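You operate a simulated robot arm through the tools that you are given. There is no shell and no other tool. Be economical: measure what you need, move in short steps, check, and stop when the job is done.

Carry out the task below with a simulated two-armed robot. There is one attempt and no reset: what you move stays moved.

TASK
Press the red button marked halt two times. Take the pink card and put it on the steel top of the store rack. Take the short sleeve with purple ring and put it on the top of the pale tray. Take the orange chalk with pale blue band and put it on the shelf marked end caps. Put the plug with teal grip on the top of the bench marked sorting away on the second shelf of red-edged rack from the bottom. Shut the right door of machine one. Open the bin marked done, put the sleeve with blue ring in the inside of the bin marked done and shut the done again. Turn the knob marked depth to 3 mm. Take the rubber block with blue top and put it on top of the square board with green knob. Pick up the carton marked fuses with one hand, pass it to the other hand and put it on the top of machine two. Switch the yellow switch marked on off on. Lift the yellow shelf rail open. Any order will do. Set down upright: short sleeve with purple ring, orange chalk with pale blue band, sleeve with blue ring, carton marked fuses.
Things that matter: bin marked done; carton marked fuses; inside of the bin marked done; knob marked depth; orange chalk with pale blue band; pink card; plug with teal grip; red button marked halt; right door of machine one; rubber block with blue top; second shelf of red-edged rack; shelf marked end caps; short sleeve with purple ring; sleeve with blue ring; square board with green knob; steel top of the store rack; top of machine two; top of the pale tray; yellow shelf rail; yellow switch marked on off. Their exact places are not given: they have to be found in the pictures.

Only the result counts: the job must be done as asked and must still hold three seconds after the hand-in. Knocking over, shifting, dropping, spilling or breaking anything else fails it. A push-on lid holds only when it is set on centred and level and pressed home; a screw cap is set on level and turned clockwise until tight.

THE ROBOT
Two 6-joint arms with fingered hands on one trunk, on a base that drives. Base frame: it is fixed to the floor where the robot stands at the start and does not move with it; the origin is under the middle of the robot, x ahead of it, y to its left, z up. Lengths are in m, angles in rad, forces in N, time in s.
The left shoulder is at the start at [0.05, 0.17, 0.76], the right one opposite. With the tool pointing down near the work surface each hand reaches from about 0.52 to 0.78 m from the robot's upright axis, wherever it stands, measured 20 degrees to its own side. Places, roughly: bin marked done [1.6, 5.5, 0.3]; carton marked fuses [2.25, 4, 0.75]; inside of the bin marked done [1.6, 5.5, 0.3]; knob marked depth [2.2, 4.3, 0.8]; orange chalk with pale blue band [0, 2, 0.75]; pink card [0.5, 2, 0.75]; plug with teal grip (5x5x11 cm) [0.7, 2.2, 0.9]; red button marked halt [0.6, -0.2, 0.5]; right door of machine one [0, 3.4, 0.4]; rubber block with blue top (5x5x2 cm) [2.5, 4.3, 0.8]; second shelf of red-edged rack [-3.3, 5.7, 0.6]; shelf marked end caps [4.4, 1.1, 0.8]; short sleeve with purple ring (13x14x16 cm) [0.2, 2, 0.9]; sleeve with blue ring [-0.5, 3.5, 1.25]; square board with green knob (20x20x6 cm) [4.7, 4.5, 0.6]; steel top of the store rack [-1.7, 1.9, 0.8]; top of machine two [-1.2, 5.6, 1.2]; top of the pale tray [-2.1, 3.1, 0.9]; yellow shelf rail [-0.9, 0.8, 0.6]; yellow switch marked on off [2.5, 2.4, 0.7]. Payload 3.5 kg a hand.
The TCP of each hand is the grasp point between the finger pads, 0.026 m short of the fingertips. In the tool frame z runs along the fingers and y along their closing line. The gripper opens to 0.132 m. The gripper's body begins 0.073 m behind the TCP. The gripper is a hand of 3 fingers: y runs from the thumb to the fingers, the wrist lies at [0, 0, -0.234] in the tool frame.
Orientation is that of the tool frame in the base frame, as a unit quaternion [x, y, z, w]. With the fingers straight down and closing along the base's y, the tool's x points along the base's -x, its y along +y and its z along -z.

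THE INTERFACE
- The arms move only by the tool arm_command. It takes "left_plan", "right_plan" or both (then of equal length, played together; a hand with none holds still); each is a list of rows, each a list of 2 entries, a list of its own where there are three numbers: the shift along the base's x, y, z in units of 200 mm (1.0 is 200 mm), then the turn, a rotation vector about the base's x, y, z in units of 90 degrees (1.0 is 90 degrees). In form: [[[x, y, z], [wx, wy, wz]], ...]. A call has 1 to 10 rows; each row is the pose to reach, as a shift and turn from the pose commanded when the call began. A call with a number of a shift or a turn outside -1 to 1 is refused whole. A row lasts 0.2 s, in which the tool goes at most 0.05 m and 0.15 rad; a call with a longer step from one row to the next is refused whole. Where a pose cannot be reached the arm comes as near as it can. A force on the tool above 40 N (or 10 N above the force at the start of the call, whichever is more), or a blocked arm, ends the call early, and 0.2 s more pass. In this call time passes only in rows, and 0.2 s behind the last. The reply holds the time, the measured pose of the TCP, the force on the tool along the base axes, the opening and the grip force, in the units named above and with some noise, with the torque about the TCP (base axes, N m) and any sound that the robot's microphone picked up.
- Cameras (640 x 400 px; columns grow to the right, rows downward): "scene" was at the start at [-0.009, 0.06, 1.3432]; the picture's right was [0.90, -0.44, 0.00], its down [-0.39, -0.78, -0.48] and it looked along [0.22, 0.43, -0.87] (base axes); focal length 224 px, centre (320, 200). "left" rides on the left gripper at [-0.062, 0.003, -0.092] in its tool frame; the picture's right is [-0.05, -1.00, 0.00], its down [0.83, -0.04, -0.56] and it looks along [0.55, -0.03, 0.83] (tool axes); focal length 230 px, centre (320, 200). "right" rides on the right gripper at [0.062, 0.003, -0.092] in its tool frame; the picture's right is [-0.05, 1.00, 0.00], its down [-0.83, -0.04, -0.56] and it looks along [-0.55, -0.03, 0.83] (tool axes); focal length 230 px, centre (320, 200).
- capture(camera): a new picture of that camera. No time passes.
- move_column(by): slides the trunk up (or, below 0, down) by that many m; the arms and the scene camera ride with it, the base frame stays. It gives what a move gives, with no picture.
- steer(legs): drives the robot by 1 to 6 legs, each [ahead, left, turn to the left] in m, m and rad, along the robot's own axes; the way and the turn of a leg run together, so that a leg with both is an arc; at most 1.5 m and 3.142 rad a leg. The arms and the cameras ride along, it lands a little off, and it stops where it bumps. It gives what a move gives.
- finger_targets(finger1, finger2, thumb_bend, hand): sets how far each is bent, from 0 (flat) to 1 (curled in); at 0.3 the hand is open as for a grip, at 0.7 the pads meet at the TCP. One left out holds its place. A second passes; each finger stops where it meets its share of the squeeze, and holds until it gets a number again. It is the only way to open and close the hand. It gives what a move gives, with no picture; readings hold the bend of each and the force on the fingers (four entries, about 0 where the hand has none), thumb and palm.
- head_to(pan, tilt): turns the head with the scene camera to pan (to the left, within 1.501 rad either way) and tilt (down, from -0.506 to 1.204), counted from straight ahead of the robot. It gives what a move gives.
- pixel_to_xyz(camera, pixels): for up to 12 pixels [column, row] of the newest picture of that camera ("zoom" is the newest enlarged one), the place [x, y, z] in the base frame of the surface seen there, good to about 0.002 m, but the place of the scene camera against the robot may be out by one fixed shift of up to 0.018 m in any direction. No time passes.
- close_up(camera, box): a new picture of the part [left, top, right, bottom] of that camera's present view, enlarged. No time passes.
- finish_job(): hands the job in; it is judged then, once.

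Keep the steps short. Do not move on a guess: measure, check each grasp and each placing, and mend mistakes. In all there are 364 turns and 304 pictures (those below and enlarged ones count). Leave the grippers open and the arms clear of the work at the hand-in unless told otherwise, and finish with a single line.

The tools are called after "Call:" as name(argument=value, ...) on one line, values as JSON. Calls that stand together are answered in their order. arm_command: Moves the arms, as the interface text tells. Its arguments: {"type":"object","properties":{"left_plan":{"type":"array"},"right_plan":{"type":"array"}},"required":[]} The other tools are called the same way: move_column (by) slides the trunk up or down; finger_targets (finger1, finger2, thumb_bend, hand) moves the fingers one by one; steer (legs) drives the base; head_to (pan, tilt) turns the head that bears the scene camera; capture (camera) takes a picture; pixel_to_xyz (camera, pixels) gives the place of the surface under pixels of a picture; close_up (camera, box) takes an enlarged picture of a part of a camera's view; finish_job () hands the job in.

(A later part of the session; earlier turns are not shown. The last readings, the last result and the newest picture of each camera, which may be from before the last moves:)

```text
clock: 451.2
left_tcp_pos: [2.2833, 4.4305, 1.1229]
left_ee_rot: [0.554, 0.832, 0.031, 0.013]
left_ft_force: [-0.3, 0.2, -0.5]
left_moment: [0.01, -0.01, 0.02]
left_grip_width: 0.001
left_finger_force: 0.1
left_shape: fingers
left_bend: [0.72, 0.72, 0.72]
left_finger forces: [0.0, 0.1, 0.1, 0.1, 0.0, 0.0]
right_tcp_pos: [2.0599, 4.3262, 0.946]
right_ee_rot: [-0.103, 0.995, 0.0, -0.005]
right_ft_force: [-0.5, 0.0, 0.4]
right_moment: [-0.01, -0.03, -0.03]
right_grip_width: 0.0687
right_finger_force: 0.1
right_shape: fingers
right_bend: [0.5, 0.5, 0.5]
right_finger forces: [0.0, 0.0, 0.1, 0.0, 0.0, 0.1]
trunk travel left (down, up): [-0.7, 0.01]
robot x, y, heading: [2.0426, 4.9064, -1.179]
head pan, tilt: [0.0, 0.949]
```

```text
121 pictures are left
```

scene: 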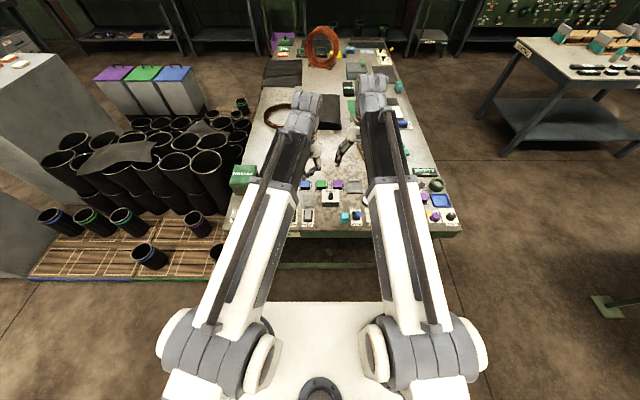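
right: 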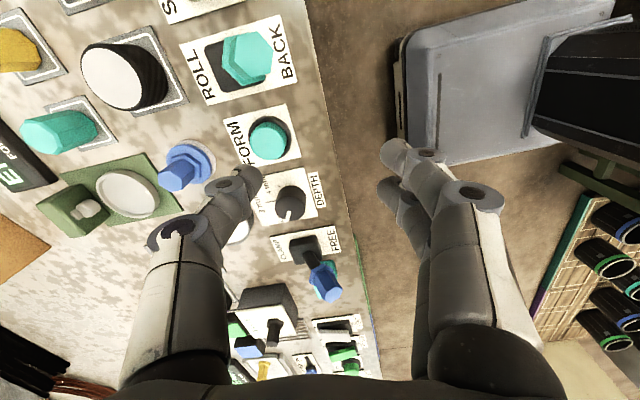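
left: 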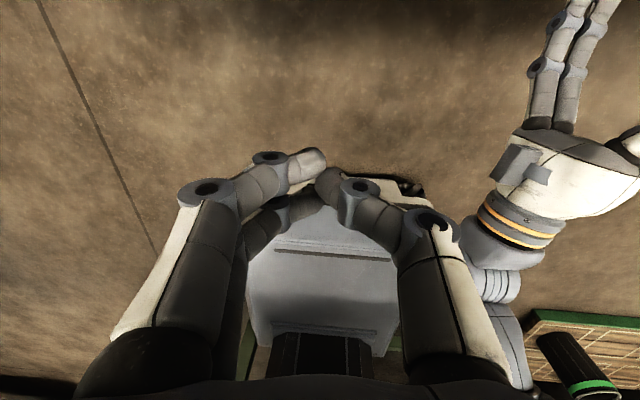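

Call:
arm_command(right_plan=[[[0.22, -0.05, 0], [0, 0, 0]], [[0.455, -0.1035, 0], [0, 0, 0]], [[0.455, -0.1035, -0.2], [0, 0, 0]]])

Call:
capture(camera="right")

```text
clock: 452.0
left_tcp_pos: [2.2822, 4.4322, 1.1219]
left_ee_rot: [0.555, 0.831, 0.031, 0.013]
left_ft_force: [0.0, -1.2, -0.1]
left_moment: [0.01, -0.02, -0.02]
left_grip_width: 0.001
left_finger_force: 0.0
left_shape: fingers
left_bend: [0.72, 0.72, 0.72]
left_finger forces: [0.0, 0.0, 0.0, 0.1, 0.0, 0.0]
right_tcp_pos: [2.1526, 4.3059, 0.9057]
right_ee_rot: [-0.102, 0.995, 0.0, -0.008]
right_ft_force: [0.7, 0.3, 0.1]
right_moment: [-0.01, 0.0, 0.02]
right_grip_width: 0.0685
right_finger_force: 0.0
right_shape: fingers
right_bend: [0.5, 0.5, 0.5]
right_finger forces: [0.1, 0.0, 0.1, 0.1, 0.1, 0.0]
trunk travel left (down, up): [-0.7, 0.01]
robot x, y, heading: [2.0412, 4.9072, -1.185]
head pan, tilt: [0.0, 0.949]
```

```text
120 pictures are left
```

right: 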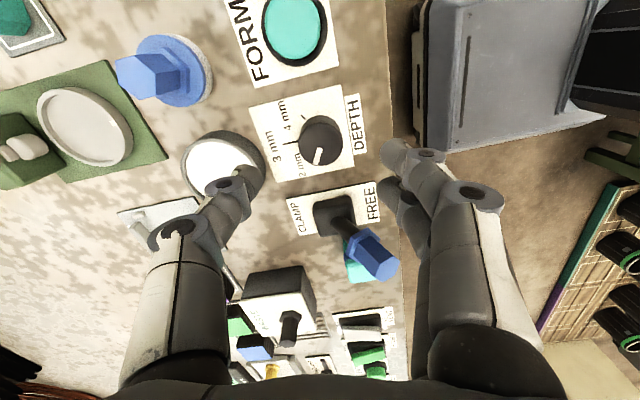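

Centred. I'll narrow the opening slightly and lower 70 mm around the knob.

Call:
finger_targets(hand="right", finger1=0.53, finger2=0.53, thumb_bend=0.53)

Call:
arm_command(right_plan=[[[-0.008, 0, -0.15], [0, 0, 0]], [[-0.008, 0, -0.28], [0, 0, 0]], [[-0.008, 0, -0.35], [0, 0, 0]]])

Call:
capture(camera="right")

```text
clock: 453.0
left_tcp_pos: [2.2831, 4.4316, 1.1223]
left_ee_rot: [0.555, 0.831, 0.031, 0.012]
left_ft_force: [-0.3, 0.8, -0.1]
left_moment: [-0.01, 0.02, -0.02]
left_grip_width: 0.0012
left_finger_force: 0.1
left_shape: fingers
left_bend: [0.72, 0.72, 0.72]
left_finger forces: [0.0, 0.1, 0.1, 0.0, 0.1, 0.0]
right_tcp_pos: [2.1514, 4.3055, 0.9049]
right_ee_rot: [-0.102, 0.995, -0.001, -0.007]
right_ft_force: [-0.8, -0.4, 0.3]
right_moment: [-0.03, 0.03, -0.01]
right_grip_width: 0.0584
right_finger_force: 0.0
right_shape: fingers
right_bend: [0.53, 0.53, 0.53]
right_finger forces: [0.0, 0.0, 0.1, 0.0, 0.0, 0.1]
trunk travel left (down, up): [-0.7, 0.01]
robot x, y, heading: [2.0409, 4.9104, -1.185]
head pan, tilt: [0.0, 0.949]
```

```text
clock: 453.8
left_tcp_pos: [2.2811, 4.4316, 1.1222]
left_ee_rot: [0.554, 0.832, 0.032, 0.013]
left_ft_force: [-0.5, 1.0, 0.4]
left_moment: [-0.03, -0.01, -0.02]
left_grip_width: 0.0013
left_finger_force: 0.0
left_shape: fingers
left_bend: [0.72, 0.72, 0.72]
left_finger forces: [0.0, 0.0, 0.0, 0.0, 0.0, 0.0]
right_tcp_pos: [2.1505, 4.3043, 0.8357]
right_ee_rot: [-0.102, 0.995, -0.002, -0.006]
right_ft_force: [0.4, -0.3, 10.4]
right_moment: [-0.37, -0.12, 0.01]
right_grip_width: 0.0585
right_finger_force: 4.5
right_shape: fingers
right_bend: [0.53, 0.53, 0.53]
right_finger forces: [0.0, 0.0, 0.0, 0.0, 9.7, 0.1]
trunk travel left (down, up): [-0.7, 0.01]
robot x, y, heading: [2.0401, 4.9077, -1.183]
head pan, tilt: [0.0, 0.949]
```

```text
119 pictures are left
```

right: 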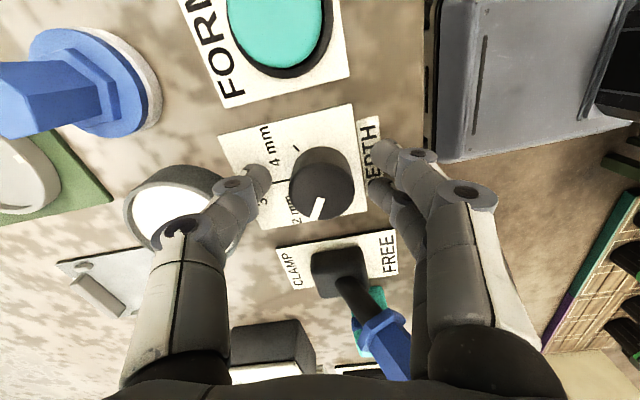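

The thumb tip touches (10 N); no click. I'll raise 6 mm and then close on the knob.

Call:
arm_command(right_plan=[[[0, 0, 0.03], [0, 0, 0]]])

Call:
finger_targets(hand="right", finger1=0.66, finger2=0.66, thumb_bend=0.66)

Call:
capture(camera="right")

```text
clock: 454.2
left_tcp_pos: [2.2829, 4.4323, 1.1219]
left_ee_rot: [0.555, 0.831, 0.032, 0.012]
left_ft_force: [-0.7, 1.5, 0.3]
left_moment: [-0.03, 0.01, 0.02]
left_grip_width: 0.0009
left_finger_force: 0.0
left_shape: fingers
left_bend: [0.72, 0.72, 0.72]
left_finger forces: [0.1, 0.0, 0.0, 0.0, 0.1, 0.1]
right_tcp_pos: [2.1506, 4.3054, 0.8409]
right_ee_rot: [-0.102, 0.995, -0.001, -0.007]
right_ft_force: [0.4, -0.6, -0.2]
right_moment: [0.01, 0.01, -0.01]
right_grip_width: 0.0583
right_finger_force: 0.0
right_shape: fingers
right_bend: [0.53, 0.53, 0.53]
right_finger forces: [0.1, 0.1, 0.1, 0.0, 0.0, 0.0]
trunk travel left (down, up): [-0.7, 0.01]
robot x, y, heading: [2.038, 4.9071, -1.185]
head pan, tilt: [0.0, 0.949]
```

```text
clock: 455.2
left_tcp_pos: [2.2827, 4.43, 1.1227]
left_ee_rot: [0.554, 0.832, 0.031, 0.012]
left_ft_force: [0.6, 0.5, 0.4]
left_moment: [0.0, 0.02, -0.05]
left_grip_width: 0.0013
left_finger_force: 0.1
left_shape: fingers
left_bend: [0.72, 0.72, 0.72]
left_finger forces: [0.0, 0.0, 0.0, 0.0, 0.0, 0.0]
right_tcp_pos: [2.1506, 4.3054, 0.8409]
right_ee_rot: [-0.102, 0.995, 0.0, -0.007]
right_ft_force: [-0.3, -0.5, -2.9]
right_moment: [-0.02, 0.02, -0.02]
right_grip_width: 0.0295
right_finger_force: 5.4
right_shape: fingers
right_bend: [0.63, 0.62, 0.63]
right_finger forces: [2.4, 3.4, 0.0, 0.1, 6.1, 0.0]
trunk travel left (down, up): [-0.7, 0.01]
robot x, y, heading: [2.0383, 4.9082, -1.18]
head pan, tilt: [0.0, 0.949]
```

```text
118 pictures are left
```

right: 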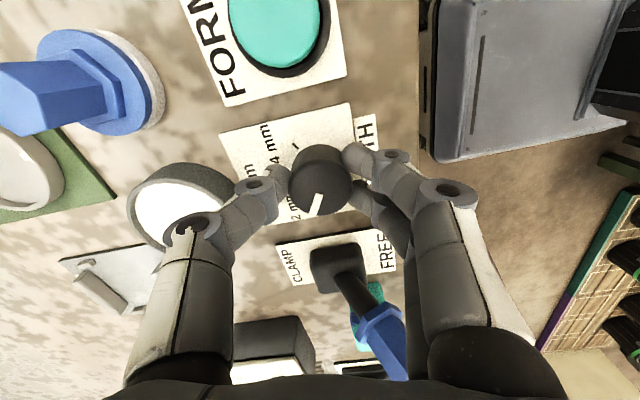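

The CLAMP lever would come too close to the knuckles during the turn from this side. I'll release, and do the knob later from the aisle side. Now open and rise.

Call:
finger_targets(hand="right", finger1=0.53, finger2=0.53, thumb_bend=0.53)

Call:
arm_command(right_plan=[[[0, 0, 0.1], [0, 0, 0]], [[0, 0, 0.3], [0, 0, 0]], [[0, 0, 0.55], [0, 0, -0.08]], [[0, 0, 0.8], [0, 0, -0.16]], [[0, 0, 1.0], [0, 0, -0.25]]])

Call:
capture(camera="right")

Call:
capture(camera="left")

```text
clock: 456.2
left_tcp_pos: [2.2834, 4.4312, 1.1231]
left_ee_rot: [0.554, 0.832, 0.031, 0.013]
left_ft_force: [0.3, 0.8, -0.4]
left_moment: [0.0, -0.01, -0.02]
left_grip_width: 0.0013
left_finger_force: 0.1
left_shape: fingers
left_bend: [0.72, 0.72, 0.72]
left_finger forces: [0.0, 0.0, 0.1, 0.0, 0.1, 0.0]
right_tcp_pos: [2.1504, 4.3055, 0.8412]
right_ee_rot: [-0.102, 0.995, 0.0, -0.007]
right_ft_force: [0.1, 0.1, 0.0]
right_moment: [0.03, -0.03, 0.02]
right_grip_width: 0.0573
right_finger_force: 0.0
right_shape: fingers
right_bend: [0.53, 0.53, 0.53]
right_finger forces: [0.1, 0.0, 0.0, 0.0, 0.0, 0.1]
trunk travel left (down, up): [-0.7, 0.01]
robot x, y, heading: [2.0369, 4.9088, -1.186]
head pan, tilt: [0.0, 0.949]
```

```text
clock: 457.4
left_tcp_pos: [2.2831, 4.4319, 1.1222]
left_ee_rot: [0.555, 0.831, 0.031, 0.013]
left_ft_force: [-0.6, 0.7, -0.3]
left_moment: [0.02, 0.01, 0.01]
left_grip_width: 0.0008
left_finger_force: 0.1
left_shape: fingers
left_bend: [0.72, 0.72, 0.72]
left_finger forces: [0.1, 0.0, 0.1, 0.0, 0.0, 0.0]
right_tcp_pos: [2.1513, 4.3047, 1.0426]
right_ee_rot: [0.095, 0.995, 0.001, -0.007]
right_ft_force: [0.3, -0.5, 0.1]
right_moment: [0.0, -0.02, -0.01]
right_grip_width: 0.0574
right_finger_force: 0.0
right_shape: fingers
right_bend: [0.53, 0.53, 0.53]
right_finger forces: [0.0, 0.0, 0.0, 0.1, 0.0, 0.1]
trunk travel left (down, up): [-0.7, 0.01]
robot x, y, heading: [2.0393, 4.9119, -1.185]
head pan, tilt: [0.0, 0.949]
```

```text
117 pictures are left
```

right: 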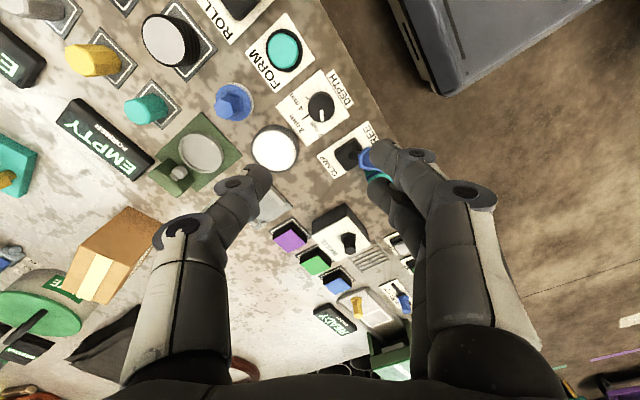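

```text
116 pictures are left
```

left: 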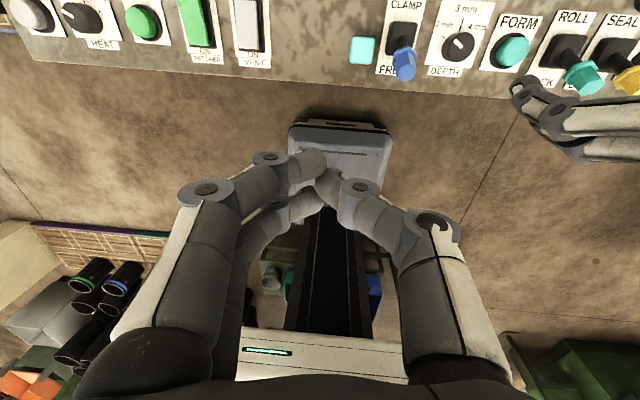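

Now the blue-topped rubber block at about (2.508,4.257), top z 0.822. I'll position the base for the left hand, open it, and turn it 90° (neighbouring blocks are close on the sides).

Call:
steer(legs=[[0.1, 0.05, 0]])

Call:
finger_targets(hand="left", finger1=0.45, finger2=0.45, thumb_bend=0.45)

Call:
arm_command(left_plan=[[[0, 0, -0.05], [-0.024, 0.036, 0]]])

Call:
arm_command(left_plan=[[[0, 0, 0], [0, 0, -0.09]], [[0, 0, 0], [0, 0, -0.18]], [[0, 0, 0], [0, 0, -0.27]], [[0, 0, 0], [0, 0, -0.36]], [[0, 0, 0], [0, 0, -0.45]], [[0, 0, 0], [0, 0, -0.54]], [[0, 0, 0], [0, 0, -0.63]], [[0, 0, 0], [0, 0, -0.72]], [[0, 0, 0], [0, 0, -0.81]], [[0, 0, 0], [0, 0, -0.9]]])

Call:
capture(camera="left")

```text
clock: 458.6
left_tcp_pos: [2.3705, 4.3562, 1.1228]
left_ee_rot: [0.553, 0.832, 0.03, 0.011]
left_ft_force: [1.0, -0.6, -0.1]
left_moment: [0.03, 0.02, -0.02]
left_grip_width: 0.0014
left_finger_force: 0.0
left_shape: fingers
left_bend: [0.72, 0.72, 0.72]
left_finger forces: [0.0, 0.0, 0.1, 0.0, 0.0, 0.0]
right_tcp_pos: [2.2367, 4.2303, 1.0412]
right_ee_rot: [0.093, 0.996, 0.001, -0.008]
right_ft_force: [0.5, 0.3, 0.3]
right_moment: [0.0, -0.01, -0.03]
right_grip_width: 0.0571
right_finger_force: 0.0
right_shape: fingers
right_bend: [0.53, 0.53, 0.53]
right_finger forces: [0.0, 0.1, 0.0, 0.1, 0.1, 0.0]
trunk travel left (down, up): [-0.7, 0.01]
robot x, y, heading: [2.1224, 4.8322, -1.188]
head pan, tilt: [0.0, 0.949]
```

```text
clock: 459.6
left_tcp_pos: [2.368, 4.3584, 1.1224]
left_ee_rot: [0.553, 0.832, 0.032, 0.012]
left_ft_force: [-0.2, 0.1, 0.3]
left_moment: [-0.01, 0.0, 0.0]
left_grip_width: 0.0839
left_finger_force: 0.1
left_shape: fingers
left_bend: [0.45, 0.45, 0.45]
left_finger forces: [0.0, 0.0, 0.0, 0.0, 0.0, 0.1]
right_tcp_pos: [2.2374, 4.2318, 1.0409]
right_ee_rot: [0.093, 0.996, 0.0, -0.007]
right_ft_force: [-0.8, 0.5, 0.3]
right_moment: [0.0, -0.02, -0.01]
right_grip_width: 0.0573
right_finger_force: 0.0
right_shape: fingers
right_bend: [0.53, 0.53, 0.53]
right_finger forces: [0.0, 0.1, 0.1, 0.0, 0.0, 0.0]
trunk travel left (down, up): [-0.7, 0.01]
robot x, y, heading: [2.1251, 4.8367, -1.18]
head pan, tilt: [0.0, 0.949]
```

```text
clock: 460.0
left_tcp_pos: [2.3682, 4.357, 1.112]
left_ee_rot: [0.554, 0.833, 0.0, 0.0]
left_ft_force: [-0.8, 0.1, 0.6]
left_moment: [-0.01, 0.05, -0.03]
left_grip_width: 0.0839
left_finger_force: 0.0
left_shape: fingers
left_bend: [0.45, 0.45, 0.45]
left_finger forces: [0.0, 0.0, 0.0, 0.0, 0.1, 0.1]
right_tcp_pos: [2.2373, 4.2305, 1.0419]
right_ee_rot: [0.093, 0.996, 0.0, -0.007]
right_ft_force: [0.6, 0.4, -0.3]
right_moment: [0.0, 0.01, 0.0]
right_grip_width: 0.0572
right_finger_force: 0.1
right_shape: fingers
right_bend: [0.53, 0.53, 0.53]
right_finger forces: [0.1, 0.1, 0.0, 0.1, 0.1, 0.1]
trunk travel left (down, up): [-0.7, 0.01]
robot x, y, heading: [2.1229, 4.8328, -1.183]
head pan, tilt: [0.0, 0.949]
```

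```text
clock: 462.2
left_tcp_pos: [2.3672, 4.3571, 1.1131]
left_ee_rot: [0.962, 0.272, 0.0, -0.001]
left_ft_force: [0.7, -0.3, 0.1]
left_moment: [0.02, 0.05, -0.05]
left_grip_width: 0.0839
left_finger_force: 0.1
left_shape: fingers
left_bend: [0.45, 0.45, 0.45]
left_finger forces: [0.1, 0.1, 0.0, 0.1, 0.1, 0.1]
right_tcp_pos: [2.2368, 4.2302, 1.0415]
right_ee_rot: [0.094, 0.996, 0.002, -0.007]
right_ft_force: [-0.3, -0.5, -0.4]
right_moment: [-0.02, 0.01, -0.02]
right_grip_width: 0.0572
right_finger_force: 0.0
right_shape: fingers
right_bend: [0.53, 0.53, 0.53]
right_finger forces: [0.1, 0.0, 0.1, 0.1, 0.0, 0.0]
trunk travel left (down, up): [-0.7, 0.01]
robot x, y, heading: [2.1264, 4.8338, -1.187]
head pan, tilt: [0.0, 0.949]
```

```text
115 pictures are left
```

left: 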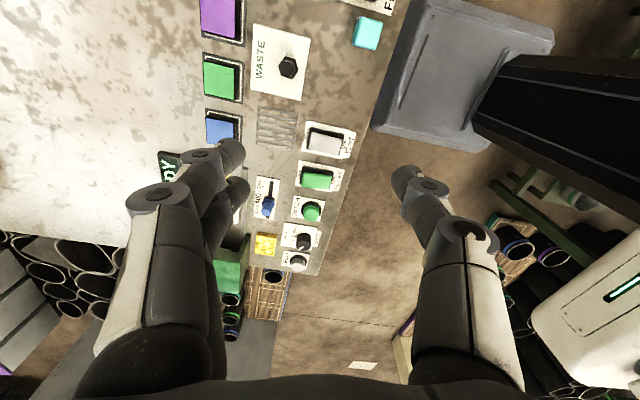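

Call:
pixel_to_xyz(camera="left", pixels=[[222, 124], [207, 114], [235, 114], [237, 138], [210, 140], [222, 80], [240, 150], [275, 128]])

Call:
close_up(camera="left", box=[180, 80, 300, 180])

```text
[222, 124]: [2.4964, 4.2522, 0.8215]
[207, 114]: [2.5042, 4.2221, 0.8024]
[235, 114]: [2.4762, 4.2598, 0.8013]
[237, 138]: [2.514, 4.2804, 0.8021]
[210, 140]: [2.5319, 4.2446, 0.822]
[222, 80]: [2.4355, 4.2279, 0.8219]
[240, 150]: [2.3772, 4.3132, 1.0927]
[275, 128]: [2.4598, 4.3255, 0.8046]
```

```text
4.00 times, centred on (240, 130) of left
```

zoom: 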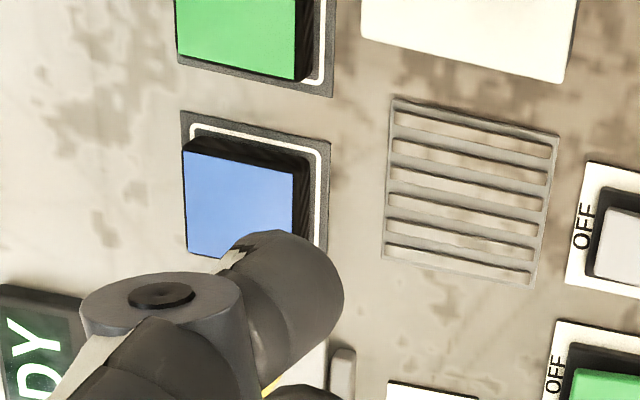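

Block centre (2.509,4.2555); my closing line already matches its edges. I'll move over it and descend to z≈0.90 first.

Call:
arm_command(left_plan=[[[0.2, -0.13, 0], [0, 0, 0]], [[0.4, -0.27, 0], [0, 0, 0]], [[0.58, -0.4, -0.1], [0, 0, 0]], [[0.71, -0.5075, -0.25], [0, 0, 0]], [[0.71, -0.5075, -0.5], [0, 0, 0]], [[0.71, -0.5075, -0.75], [0, 0, 0]], [[0.71, -0.5075, -1.0], [0, 0, 0]]])

Call:
capture(camera="left")

```text
clock: 463.8
left_tcp_pos: [2.5108, 4.2565, 0.9125]
left_ee_rot: [0.962, 0.273, 0.0, 0.0]
left_ft_force: [-0.1, 0.1, -0.3]
left_moment: [-0.01, 0.01, 0.03]
left_grip_width: 0.0843
left_finger_force: 0.2
left_shape: fingers
left_bend: [0.45, 0.45, 0.45]
left_finger forces: [0.0, 0.1, 0.0, 0.0, 0.1, 0.1]
right_tcp_pos: [2.2376, 4.2298, 1.041]
right_ee_rot: [0.093, 0.996, 0.001, -0.006]
right_ft_force: [0.2, -0.7, -0.5]
right_moment: [-0.01, -0.01, -0.02]
right_grip_width: 0.0571
right_finger_force: 0.0
right_shape: fingers
right_bend: [0.53, 0.53, 0.53]
right_finger forces: [0.0, 0.0, 0.1, 0.0, 0.0, 0.0]
trunk travel left (down, up): [-0.7, 0.01]
robot x, y, heading: [2.1241, 4.8342, -1.187]
head pan, tilt: [0.0, 0.949]
```

```text
113 pictures are left
```

left: 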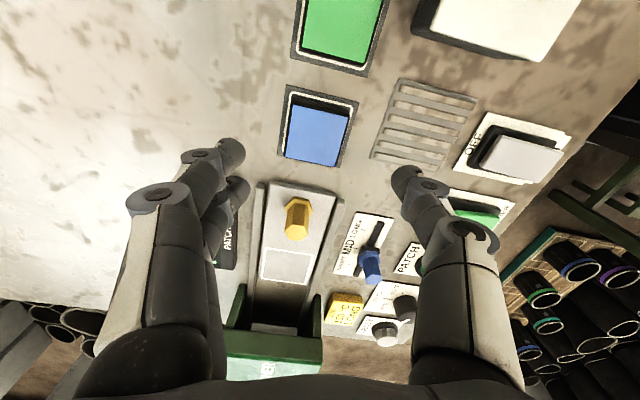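

Call:
pixel_to_xyz(camera="left", pixels=[[297, 205], [290, 190], [318, 135], [286, 130], [350, 100], [292, 112], [372, 265], [405, 165]])

```text
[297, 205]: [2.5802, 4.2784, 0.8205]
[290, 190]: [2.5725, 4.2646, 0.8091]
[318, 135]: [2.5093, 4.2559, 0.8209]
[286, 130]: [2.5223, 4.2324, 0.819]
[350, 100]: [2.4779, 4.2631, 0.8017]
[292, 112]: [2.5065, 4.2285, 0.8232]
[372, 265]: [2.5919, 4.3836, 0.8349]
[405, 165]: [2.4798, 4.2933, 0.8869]
```

Call:
arm_command(left_plan=[[[0, 0, -0.2], [0, 0, 0]], [[0, 0, -0.35], [0, 0, 0]], [[0, 0, -0.4], [0, 0, 0]]])

Call:
finger_targets(hand="left", finger1=0.64, finger2=0.64, thumb_bend=0.64)

Call:
capture(camera="left")

```text
clock: 464.7
left_tcp_pos: [2.5133, 4.2545, 0.8383]
left_ee_rot: [0.962, 0.275, 0.001, 0.005]
left_ft_force: [1.4, -1.1, 20.1]
left_moment: [0.99, 0.59, -0.04]
left_grip_width: 0.0881
left_finger_force: 10.4
left_shape: fingers
left_bend: [0.45, 0.45, 0.45]
left_finger forces: [0.1, 0.0, 0.0, 0.1, 20.3, 0.0]
right_tcp_pos: [2.2369, 4.2303, 1.0421]
right_ee_rot: [0.093, 0.996, 0.001, -0.007]
right_ft_force: [0.0, 0.7, -0.6]
right_moment: [-0.01, 0.0, 0.0]
right_grip_width: 0.0574
right_finger_force: 0.0
right_shape: fingers
right_bend: [0.53, 0.53, 0.53]
right_finger forces: [0.0, 0.0, 0.1, 0.1, 0.0, 0.1]
trunk travel left (down, up): [-0.7, 0.01]
robot x, y, heading: [2.1214, 4.8316, -1.18]
head pan, tilt: [0.0, 0.949]
stopped in row 3 (left hand): the force on the tool passed its limit at 43 N (the readings are from after the stop); the commanded pose is now the measured one
```

```text
clock: 465.7
left_tcp_pos: [2.5122, 4.2558, 0.8366]
left_ee_rot: [0.962, 0.274, 0.001, 0.002]
left_ft_force: [-3.3, 4.8, 9.5]
left_moment: [0.17, 0.15, -0.01]
left_grip_width: 0.0458
left_finger_force: 10.7
left_shape: fingers
left_bend: [0.61, 0.6, 0.59]
left_finger forces: [3.9, 4.6, 0.0, 0.1, 13.7, 0.1]
right_tcp_pos: [2.2354, 4.2309, 1.0414]
right_ee_rot: [0.093, 0.996, 0.0, -0.008]
right_ft_force: [0.0, -0.4, 0.9]
right_moment: [0.01, -0.01, -0.01]
right_grip_width: 0.0572
right_finger_force: 0.1
right_shape: fingers
right_bend: [0.53, 0.53, 0.53]
right_finger forces: [0.0, 0.0, 0.1, 0.1, 0.0, 0.0]
trunk travel left (down, up): [-0.7, 0.01]
robot x, y, heading: [2.1265, 4.8351, -1.184]
head pan, tilt: [0.0, 0.949]
```

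```text
112 pictures are left
```

left: 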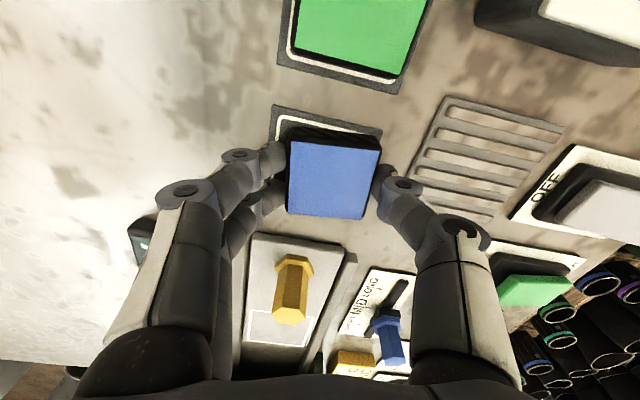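

The block is gripped (46 mm). I'll lift it and check.

Call:
arm_command(left_plan=[[[0, 0, 0.05], [0, 0, 0]], [[0, 0, 0.2], [0, 0, 0]], [[0, 0, 0.45], [0, 0, 0]], [[0, 0, 0.7], [0, 0, 0]], [[0, 0, 0.95], [0, 0, 0]]])

Call:
capture(camera="left")

```text
clock: 466.9
left_tcp_pos: [2.5144, 4.255, 1.0294]
left_ee_rot: [0.962, 0.273, 0.001, 0.002]
left_ft_force: [0.1, -0.3, -0.2]
left_moment: [0.0, 0.02, -0.03]
left_grip_width: 0.0458
left_finger_force: 9.5
left_shape: fingers
left_bend: [0.59, 0.58, 0.59]
left_finger forces: [4.8, 5.4, 0.1, 0.0, 10.2, 0.0]
right_tcp_pos: [2.2362, 4.2296, 1.0405]
right_ee_rot: [0.093, 0.996, 0.0, -0.007]
right_ft_force: [0.9, 0.7, 0.0]
right_moment: [0.02, 0.03, 0.01]
right_grip_width: 0.0574
right_finger_force: 0.1
right_shape: fingers
right_bend: [0.53, 0.53, 0.53]
right_finger forces: [0.1, 0.0, 0.0, 0.0, 0.1, 0.0]
trunk travel left (down, up): [-0.7, 0.01]
robot x, y, heading: [2.1233, 4.837, -1.186]
head pan, tilt: [0.0, 0.949]
```

```text
111 pictures are left
```

left: 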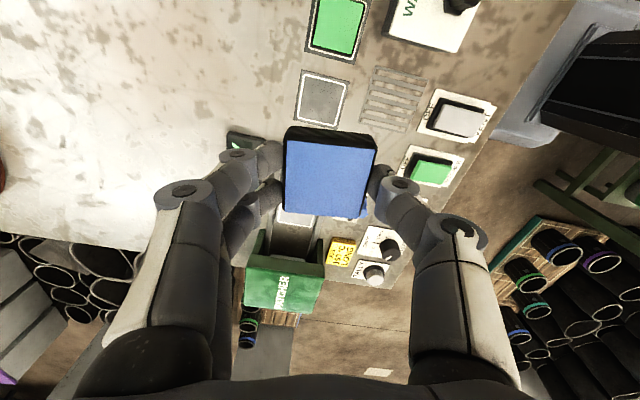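

Block held. Next: the square board with green knob near (4.7,4.5). I'll look left (east).

Call:
head_to(pan=1.3, tilt=0.5)

Call:
capture(camera="scene")

```text
clock: 468.4
left_tcp_pos: [2.5145, 4.2547, 1.0285]
left_ee_rot: [0.962, 0.274, 0.0, 0.003]
left_ft_force: [0.8, 0.1, -0.9]
left_moment: [-0.02, -0.04, 0.01]
left_grip_width: 0.046
left_finger_force: 10.0
left_shape: fingers
left_bend: [0.59, 0.58, 0.59]
left_finger forces: [4.8, 5.3, 0.0, 0.1, 10.1, 0.0]
right_tcp_pos: [2.2365, 4.2293, 1.0414]
right_ee_rot: [0.093, 0.996, 0.001, -0.007]
right_ft_force: [-0.6, -0.4, 0.6]
right_moment: [-0.01, 0.0, -0.05]
right_grip_width: 0.0571
right_finger_force: 0.1
right_shape: fingers
right_bend: [0.53, 0.53, 0.53]
right_finger forces: [0.0, 0.0, 0.0, 0.0, 0.0, 0.0]
trunk travel left (down, up): [-0.7, 0.01]
robot x, y, heading: [2.1215, 4.8359, -1.181]
head pan, tilt: [1.3, 0.499]
```

```text
110 pictures are left
```

scene: 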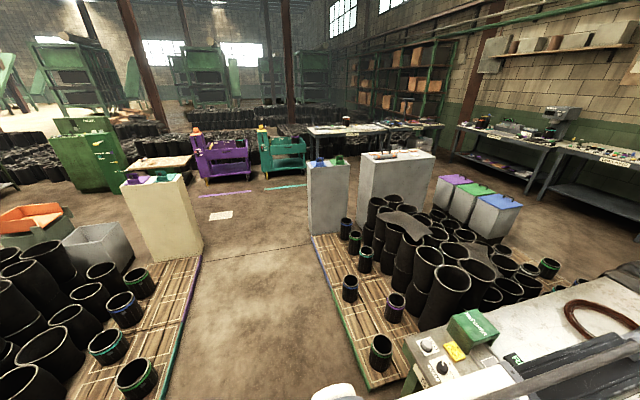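

Call:
close_up(camera="scene", box=[110, 140, 440, 260])

Call:
pixel_to_xyz(camera="scene", pixels=[[337, 160], [318, 163], [130, 180], [165, 175], [400, 155], [375, 160], [330, 225], [165, 260], [350, 375], [250, 240], [312, 235], [190, 255]])

```text
1.94 times, centred on (275, 200) of scene
```

zoom: 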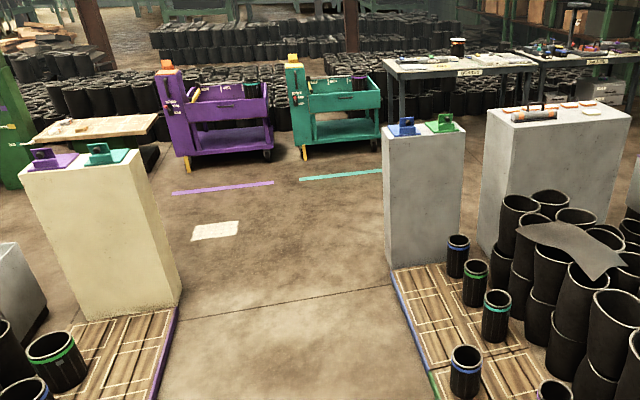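

```text
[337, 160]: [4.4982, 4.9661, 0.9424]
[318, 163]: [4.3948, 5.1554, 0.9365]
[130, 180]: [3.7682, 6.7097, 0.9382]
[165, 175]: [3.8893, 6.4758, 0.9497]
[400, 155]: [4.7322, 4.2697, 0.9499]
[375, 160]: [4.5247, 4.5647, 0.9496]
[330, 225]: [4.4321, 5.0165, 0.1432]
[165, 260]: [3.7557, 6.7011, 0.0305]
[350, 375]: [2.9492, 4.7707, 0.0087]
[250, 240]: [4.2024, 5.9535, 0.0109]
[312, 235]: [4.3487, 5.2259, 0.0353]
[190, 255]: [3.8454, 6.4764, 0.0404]
```

Call:
close_up(camera="scene", box=[350, 130, 560, 290])

Call:
pixel_to_xyz(camera="scene", pixels=[[478, 189], [455, 181], [500, 200], [405, 155], [380, 156], [420, 153], [410, 225], [432, 230], [478, 230]])

```text
2.50 times, centred on (455, 210) of scene
```

zoom: 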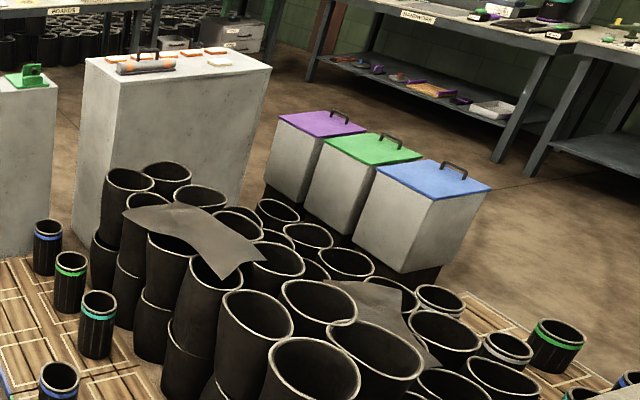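

```text
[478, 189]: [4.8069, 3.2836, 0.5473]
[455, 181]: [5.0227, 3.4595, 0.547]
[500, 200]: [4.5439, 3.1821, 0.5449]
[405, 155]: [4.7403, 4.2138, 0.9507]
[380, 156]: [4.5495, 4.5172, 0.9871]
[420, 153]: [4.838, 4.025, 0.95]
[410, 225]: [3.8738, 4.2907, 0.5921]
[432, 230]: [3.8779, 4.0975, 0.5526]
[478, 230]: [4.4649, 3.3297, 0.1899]
```

Call:
pixel_to_xyz(camera="scene", pixels=[[285, 150], [222, 155], [262, 150], [270, 180], [205, 180], [345, 130], [165, 165], [305, 140]])

Call:
close_up(camera="scene", box=[180, 110, 320, 200])

```text
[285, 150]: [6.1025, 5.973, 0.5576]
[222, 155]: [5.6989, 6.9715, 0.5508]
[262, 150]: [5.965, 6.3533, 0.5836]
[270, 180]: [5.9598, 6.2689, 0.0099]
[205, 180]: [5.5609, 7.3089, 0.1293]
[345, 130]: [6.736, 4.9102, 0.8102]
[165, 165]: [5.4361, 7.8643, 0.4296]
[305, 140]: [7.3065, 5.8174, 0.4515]
```

```text
4.44 times, centred on (250, 155) of scene
```

zoom: 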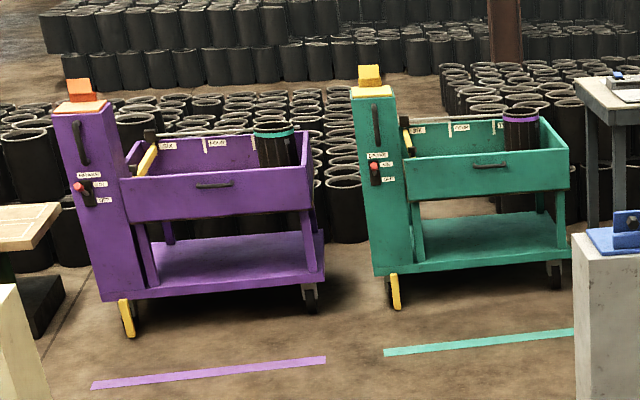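

I can't see the board yet; it may be behind the wide grey block near (4.7,4.3). I'll raise the hands and drive east through the gap to look from the other side.

Call:
arm_command(left_plan=[[[0, 0, 0.2], [0, 0, 0]], [[0, 0, 0.4], [0, 0, 0]], [[0, 0, 0.6], [0, 0, 0]], [[0, 0, 0.8], [0, 0, 0]]], right_plan=[[[0, 0, 0.2], [0, 0, 0]], [[0, 0, 0.4], [0, 0, 0]], [[0, 0, 0.55], [0, 0, 0]], [[0, 0, 0.55], [0, 0, 0]]])

Call:
steer(legs=[[-0.17, 0, 0], [0, 1.0, 0], [-0.2, 0, 0], [0, 1.4, 0]])

Call:
head_to(pan=0.1, tilt=0.6)

Call:
capture(camera="scene")

```text
clock: 469.4
left_tcp_pos: [2.5117, 4.2541, 1.1839]
left_ee_rot: [0.962, 0.274, 0.0, 0.003]
left_ft_force: [0.2, 0.4, -0.8]
left_moment: [-0.01, -0.04, 0.0]
left_grip_width: 0.0458
left_finger_force: 9.5
left_shape: fingers
left_bend: [0.59, 0.58, 0.59]
left_finger forces: [4.8, 5.3, 0.1, 0.0, 10.1, 0.0]
right_tcp_pos: [2.2374, 4.23, 1.1519]
right_ee_rot: [0.093, 0.996, 0.001, -0.006]
right_ft_force: [-0.5, -0.8, 0.7]
right_moment: [0.0, 0.02, 0.01]
right_grip_width: 0.0576
right_finger_force: 0.0
right_shape: fingers
right_bend: [0.53, 0.53, 0.53]
right_finger forces: [0.1, 0.1, 0.1, 0.1, 0.1, 0.0]
trunk travel left (down, up): [-0.7, 0.01]
robot x, y, heading: [2.1242, 4.833, -1.181]
head pan, tilt: [1.3, 0.499]
```

```text
clock: 483.4
left_tcp_pos: [4.6029, 5.5501, 1.1842]
left_ee_rot: [0.957, 0.289, 0.001, 0.003]
left_ft_force: [0.0, 0.2, -1.1]
left_moment: [-0.01, 0.0, -0.02]
left_grip_width: 0.0457
left_finger_force: 9.8
left_shape: fingers
left_bend: [0.59, 0.58, 0.59]
left_finger forces: [4.8, 5.3, 0.0, 0.0, 10.1, 0.0]
right_tcp_pos: [4.3285, 5.5174, 1.1515]
right_ee_rot: [0.077, 0.997, 0.001, -0.007]
right_ft_force: [-0.4, -0.8, -0.6]
right_moment: [0.01, -0.01, 0.01]
right_grip_width: 0.0571
right_finger_force: 0.1
right_shape: fingers
right_bend: [0.53, 0.53, 0.53]
right_finger forces: [0.0, 0.0, 0.0, 0.0, 0.0, 0.0]
trunk travel left (down, up): [-0.7, 0.01]
robot x, y, heading: [4.1978, 6.1174, -1.149]
head pan, tilt: [1.3, 0.499]
```

```text
clock: 484.8
left_tcp_pos: [4.6029, 5.5508, 1.1847]
left_ee_rot: [0.958, 0.288, 0.0, 0.003]
left_ft_force: [-0.2, 0.2, -1.4]
left_moment: [0.02, -0.03, -0.02]
left_grip_width: 0.0457
left_finger_force: 10.0
left_shape: fingers
left_bend: [0.59, 0.58, 0.59]
left_finger forces: [4.8, 5.3, 0.0, 0.0, 10.0, 0.0]
right_tcp_pos: [4.3279, 5.5177, 1.1506]
right_ee_rot: [0.076, 0.997, 0.001, -0.007]
right_ft_force: [0.6, -0.3, 0.0]
right_moment: [-0.02, -0.01, -0.02]
right_grip_width: 0.0571
right_finger_force: 0.1
right_shape: fingers
right_bend: [0.53, 0.53, 0.53]
right_finger forces: [0.0, 0.1, 0.0, 0.1, 0.0, 0.1]
trunk travel left (down, up): [-0.7, 0.01]
robot x, y, heading: [4.1958, 6.1166, -1.148]
head pan, tilt: [0.099, 0.6]
```

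```text
106 pictures are left
```

scene: 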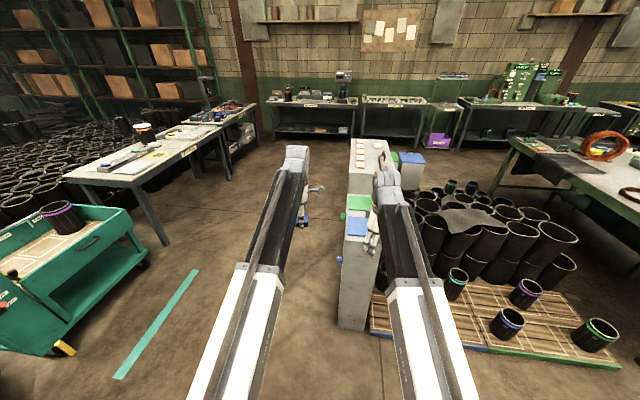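

Call:
close_up(camera="scene", box=[280, 130, 440, 340])

```text
1.90 times, centred on (360, 235) of scene
```

zoom: 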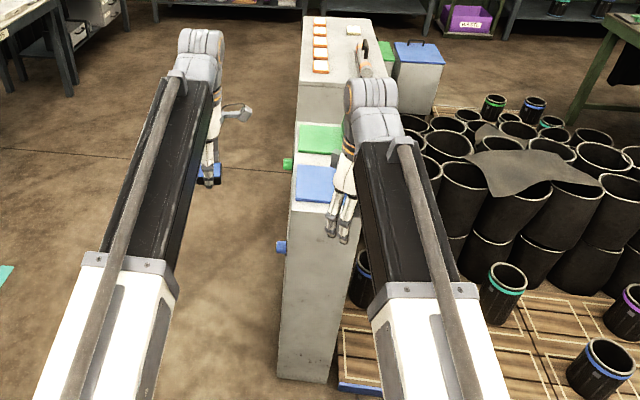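

I'll go further east to look at the blocks' far faces.

Call:
steer(legs=[[0, 0.75, 0]])

Call:
head_to(pan=-0.45, tilt=0.6)

Call:
capture(camera="scene")

```text
clock: 488.9
left_tcp_pos: [5.2925, 5.8563, 1.1842]
left_ee_rot: [0.957, 0.289, 0.001, 0.003]
left_ft_force: [-0.3, 0.1, -1.1]
left_moment: [0.02, 0.02, 0.01]
left_grip_width: 0.0456
left_finger_force: 10.5
left_shape: fingers
left_bend: [0.59, 0.58, 0.59]
left_finger forces: [4.9, 5.4, 0.1, 0.0, 10.0, 0.0]
right_tcp_pos: [5.017, 5.8251, 1.1521]
right_ee_rot: [0.078, 0.997, 0.0, -0.007]
right_ft_force: [0.8, -0.9, 0.0]
right_moment: [-0.02, -0.01, 0.0]
right_grip_width: 0.0573
right_finger_force: 0.1
right_shape: fingers
right_bend: [0.53, 0.53, 0.53]
right_finger forces: [0.0, 0.1, 0.0, 0.1, 0.0, 0.0]
trunk travel left (down, up): [-0.7, 0.01]
robot x, y, heading: [4.8856, 6.4225, -1.156]
head pan, tilt: [0.099, 0.6]
```

```text
clock: 489.9
left_tcp_pos: [5.2914, 5.8559, 1.1829]
left_ee_rot: [0.958, 0.288, 0.001, 0.002]
left_ft_force: [0.4, -0.5, -1.2]
left_moment: [0.0, -0.01, 0.0]
left_grip_width: 0.0456
left_finger_force: 9.9
left_shape: fingers
left_bend: [0.59, 0.58, 0.59]
left_finger forces: [4.8, 5.3, 0.1, 0.1, 10.1, 0.1]
right_tcp_pos: [5.0164, 5.8243, 1.1524]
right_ee_rot: [0.078, 0.997, 0.0, -0.007]
right_ft_force: [-0.2, 0.4, 0.1]
right_moment: [0.01, 0.02, -0.01]
right_grip_width: 0.0573
right_finger_force: 0.1
right_shape: fingers
right_bend: [0.53, 0.53, 0.53]
right_finger forces: [0.1, 0.0, 0.0, 0.0, 0.0, 0.1]
trunk travel left (down, up): [-0.7, 0.01]
robot x, y, heading: [4.8818, 6.423, -1.149]
head pan, tilt: [-0.45, 0.6]
```

```text
104 pictures are left
```

scene: 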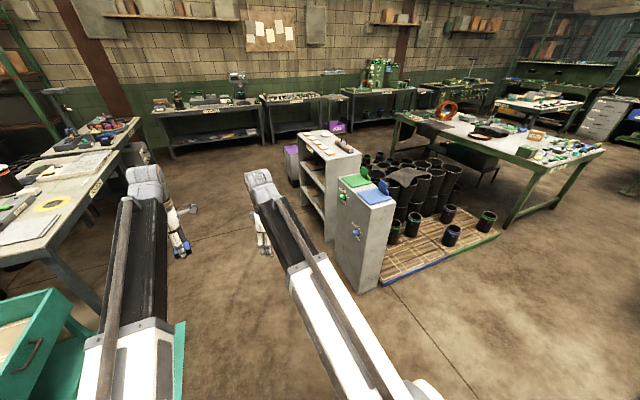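

The wide block is an open-fronted shelf unit facing east. The board should be on its middle shelf. I'll drive round to face it.

Call:
pixel_to_xyz(camera="scene", pixels=[[325, 240], [302, 205], [327, 158], [300, 138], [342, 210], [363, 290], [150, 260], [120, 145]])

Call:
close_up(camera="scene", box=[270, 120, 400, 290])

```text
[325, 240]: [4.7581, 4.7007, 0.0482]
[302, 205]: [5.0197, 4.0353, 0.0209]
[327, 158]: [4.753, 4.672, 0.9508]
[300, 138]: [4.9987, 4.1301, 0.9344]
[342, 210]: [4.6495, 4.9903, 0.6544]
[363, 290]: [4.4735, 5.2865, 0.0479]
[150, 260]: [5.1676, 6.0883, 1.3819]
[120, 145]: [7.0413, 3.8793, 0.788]
```

```text
2.35 times, centred on (335, 205) of scene
```

zoom: 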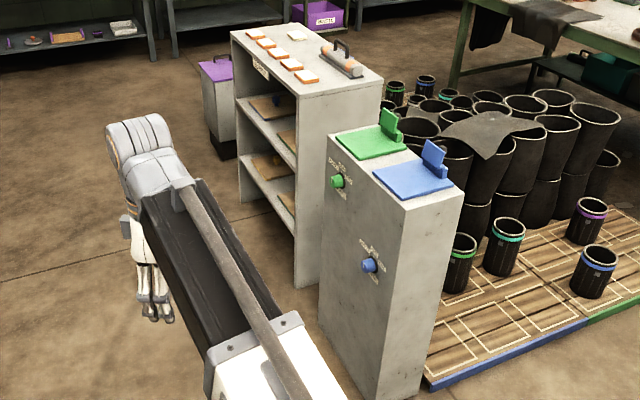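

Call:
steer(legs=[[0, 0, -0.04], [1.3, 0, 0], [0, 0, -1.57]])

Call:
head_to(pan=0.3, tilt=0.6)

Call:
capture(camera="scene")

```text
clock: 500.7
left_tcp_pos: [4.7851, 4.828, 1.1832]
left_ee_rot: [0.87, -0.492, -0.001, 0.002]
left_ft_force: [-0.7, -0.1, -1.2]
left_moment: [0.01, 0.01, 0.01]
left_grip_width: 0.045
left_finger_force: 10.0
left_shape: fingers
left_bend: [0.59, 0.58, 0.59]
left_finger forces: [4.5, 5.1, 0.1, 0.1, 9.8, 0.0]
right_tcp_pos: [4.7658, 5.1038, 1.1504]
right_ee_rot: [0.774, 0.633, 0.006, -0.004]
right_ft_force: [0.7, 0.4, 0.1]
right_moment: [-0.02, -0.02, 0.04]
right_grip_width: 0.0569
right_finger_force: 0.0
right_shape: fingers
right_bend: [0.53, 0.53, 0.53]
right_finger forces: [0.1, 0.1, 0.0, 0.1, 0.0, 0.0]
trunk travel left (down, up): [-0.7, 0.01]
robot x, y, heading: [5.3701, 5.2097, -2.764]
head pan, tilt: [-0.45, 0.6]
```

```text
clock: 501.8
left_tcp_pos: [4.7844, 4.8282, 1.1851]
left_ee_rot: [0.87, -0.492, -0.002, 0.002]
left_ft_force: [0.9, -0.4, 0.3]
left_moment: [0.0, -0.04, 0.02]
left_grip_width: 0.0454
left_finger_force: 9.7
left_shape: fingers
left_bend: [0.59, 0.58, 0.59]
left_finger forces: [4.6, 5.1, 0.1, 0.0, 9.7, 0.0]
right_tcp_pos: [4.7649, 5.1042, 1.1518]
right_ee_rot: [0.774, 0.633, 0.006, -0.005]
right_ft_force: [0.5, 0.6, -1.1]
right_moment: [0.05, 0.01, -0.01]
right_grip_width: 0.0572
right_finger_force: 0.1
right_shape: fingers
right_bend: [0.53, 0.53, 0.53]
right_finger forces: [0.1, 0.1, 0.0, 0.0, 0.0, 0.1]
trunk travel left (down, up): [-0.7, 0.01]
robot x, y, heading: [5.3663, 5.2083, -2.768]
head pan, tilt: [0.3, 0.6]
```

```text
102 pictures are left
```

scene: 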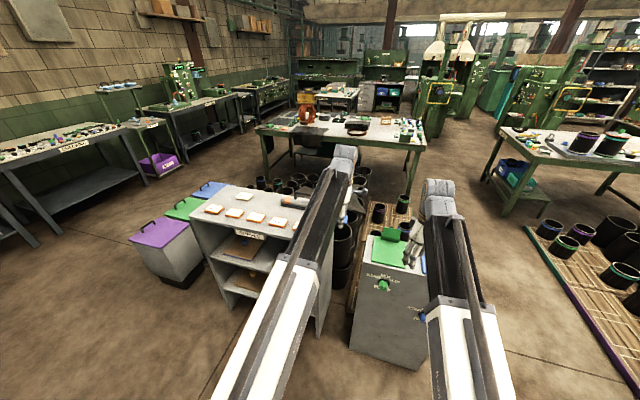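

Call:
close_up(camera="scene", box=[180, 180, 350, 340])

Call:
pixel_to_xyz(camera="scene", pixels=[[240, 280], [240, 245], [250, 235], [235, 285], [262, 290], [245, 225], [262, 250], [232, 232]])

```text
2.50 times, centred on (265, 260) of scene
```

zoom: 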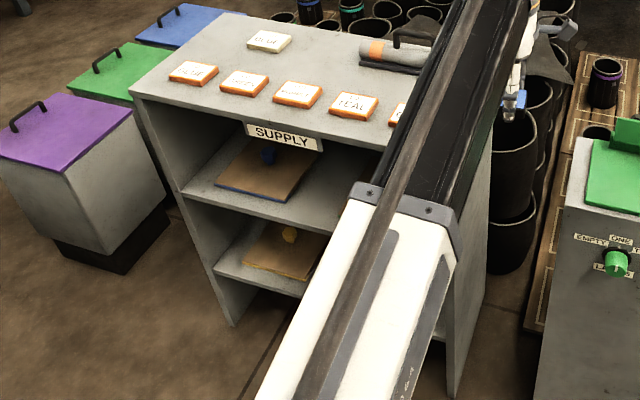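

```text
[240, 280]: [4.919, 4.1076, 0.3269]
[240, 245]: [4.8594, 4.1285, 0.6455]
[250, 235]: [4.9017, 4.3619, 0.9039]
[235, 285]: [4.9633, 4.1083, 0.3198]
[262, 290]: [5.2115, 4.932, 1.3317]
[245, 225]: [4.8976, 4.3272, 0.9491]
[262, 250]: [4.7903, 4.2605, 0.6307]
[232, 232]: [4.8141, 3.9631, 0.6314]
```

The SUPPLY shelf unit holds square boards with coloured knobs; the green one should be on the middle shelf's right part. I'll back off a bit, slide left 0.27 m, and see with the left camera after turning that hand (close sideways, pitched forward).

Call:
steer(legs=[[-0.12, 0, 0], [0, 0.27, 0]])

Call:
arm_command(left_plan=[[[0, 0, 0], [0, 0, 0.09]], [[0, 0, 0], [0, 0, 0.18]], [[0, 0, 0], [0, 0, 0.27]], [[0, 0, 0], [0, 0, 0.36]], [[0, 0, 0], [0, 0, 0.45]], [[0, 0, 0], [0, 0, 0.54]], [[0, 0, 0], [0, 0, 0.63]], [[0, 0, 0], [0, 0, 0.72]], [[0, 0, 0], [0, 0, 0.81]], [[0, 0, 0], [0, 0, 0.9]]])

Call:
head_to(pan=0.1, tilt=0.8)

Call:
capture(camera="scene")

```text
clock: 504.6
left_tcp_pos: [4.9986, 4.6198, 1.1846]
left_ee_rot: [0.871, -0.491, -0.001, 0.003]
left_ft_force: [0.3, 0.1, -1.1]
left_moment: [0.04, 0.01, 0.03]
left_grip_width: 0.0452
left_finger_force: 9.7
left_shape: fingers
left_bend: [0.59, 0.58, 0.59]
left_finger forces: [4.6, 5.3, 0.1, 0.0, 9.8, 0.0]
right_tcp_pos: [4.9793, 4.8962, 1.1515]
right_ee_rot: [0.773, 0.634, 0.006, -0.005]
right_ft_force: [0.3, -0.5, -0.5]
right_moment: [0.04, 0.01, 0.0]
right_grip_width: 0.0571
right_finger_force: 0.0
right_shape: fingers
right_bend: [0.53, 0.53, 0.53]
right_finger forces: [0.0, 0.1, 0.0, 0.0, 0.0, 0.1]
trunk travel left (down, up): [-0.7, 0.01]
robot x, y, heading: [5.5843, 5.0014, -2.762]
head pan, tilt: [0.3, 0.6]
```

```text
clock: 506.8
left_tcp_pos: [4.9991, 4.6215, 1.1846]
left_ee_rot: [0.981, 0.192, 0.001, 0.003]
left_ft_force: [0.6, -0.1, -1.5]
left_moment: [-0.02, -0.01, -0.01]
left_grip_width: 0.0452
left_finger_force: 9.5
left_shape: fingers
left_bend: [0.59, 0.58, 0.59]
left_finger forces: [4.6, 5.3, 0.1, 0.0, 9.8, 0.1]
right_tcp_pos: [4.9776, 4.896, 1.1529]
right_ee_rot: [0.774, 0.634, 0.006, -0.004]
right_ft_force: [-0.1, -0.4, -0.4]
right_moment: [0.01, 0.0, 0.0]
right_grip_width: 0.0572
right_finger_force: 0.0
right_shape: fingers
right_bend: [0.53, 0.53, 0.53]
right_finger forces: [0.0, 0.0, 0.0, 0.0, 0.0, 0.1]
trunk travel left (down, up): [-0.7, 0.01]
robot x, y, heading: [5.5851, 5.0023, -2.76]
head pan, tilt: [0.3, 0.6]
```

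```text
clock: 507.5
left_tcp_pos: [4.9989, 4.6214, 1.1846]
left_ee_rot: [0.981, 0.192, 0.0, 0.003]
left_ft_force: [-1.0, -0.4, -0.1]
left_moment: [0.01, 0.0, -0.02]
left_grip_width: 0.045
left_finger_force: 9.7
left_shape: fingers
left_bend: [0.59, 0.58, 0.59]
left_finger forces: [4.6, 5.2, 0.1, 0.1, 9.8, 0.0]
right_tcp_pos: [4.9771, 4.8966, 1.151]
right_ee_rot: [0.774, 0.633, 0.006, -0.005]
right_ft_force: [-0.5, 0.1, 0.2]
right_moment: [0.0, 0.04, 0.03]
right_grip_width: 0.0574
right_finger_force: 0.0
right_shape: fingers
right_bend: [0.53, 0.53, 0.53]
right_finger forces: [0.1, 0.0, 0.0, 0.0, 0.0, 0.0]
trunk travel left (down, up): [-0.7, 0.01]
robot x, y, heading: [5.5837, 5.0034, -2.764]
head pan, tilt: [0.099, 0.799]
```

```text
100 pictures are left
```

scene: 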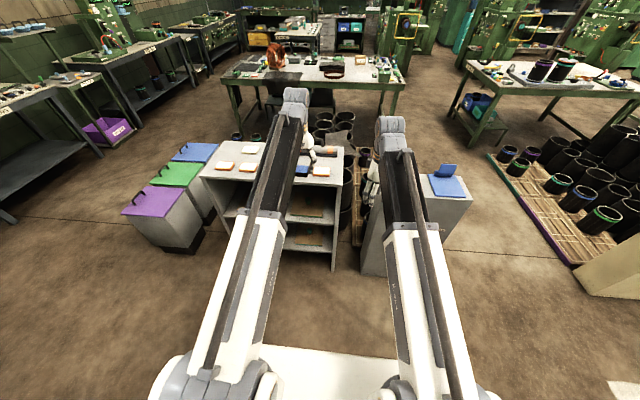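

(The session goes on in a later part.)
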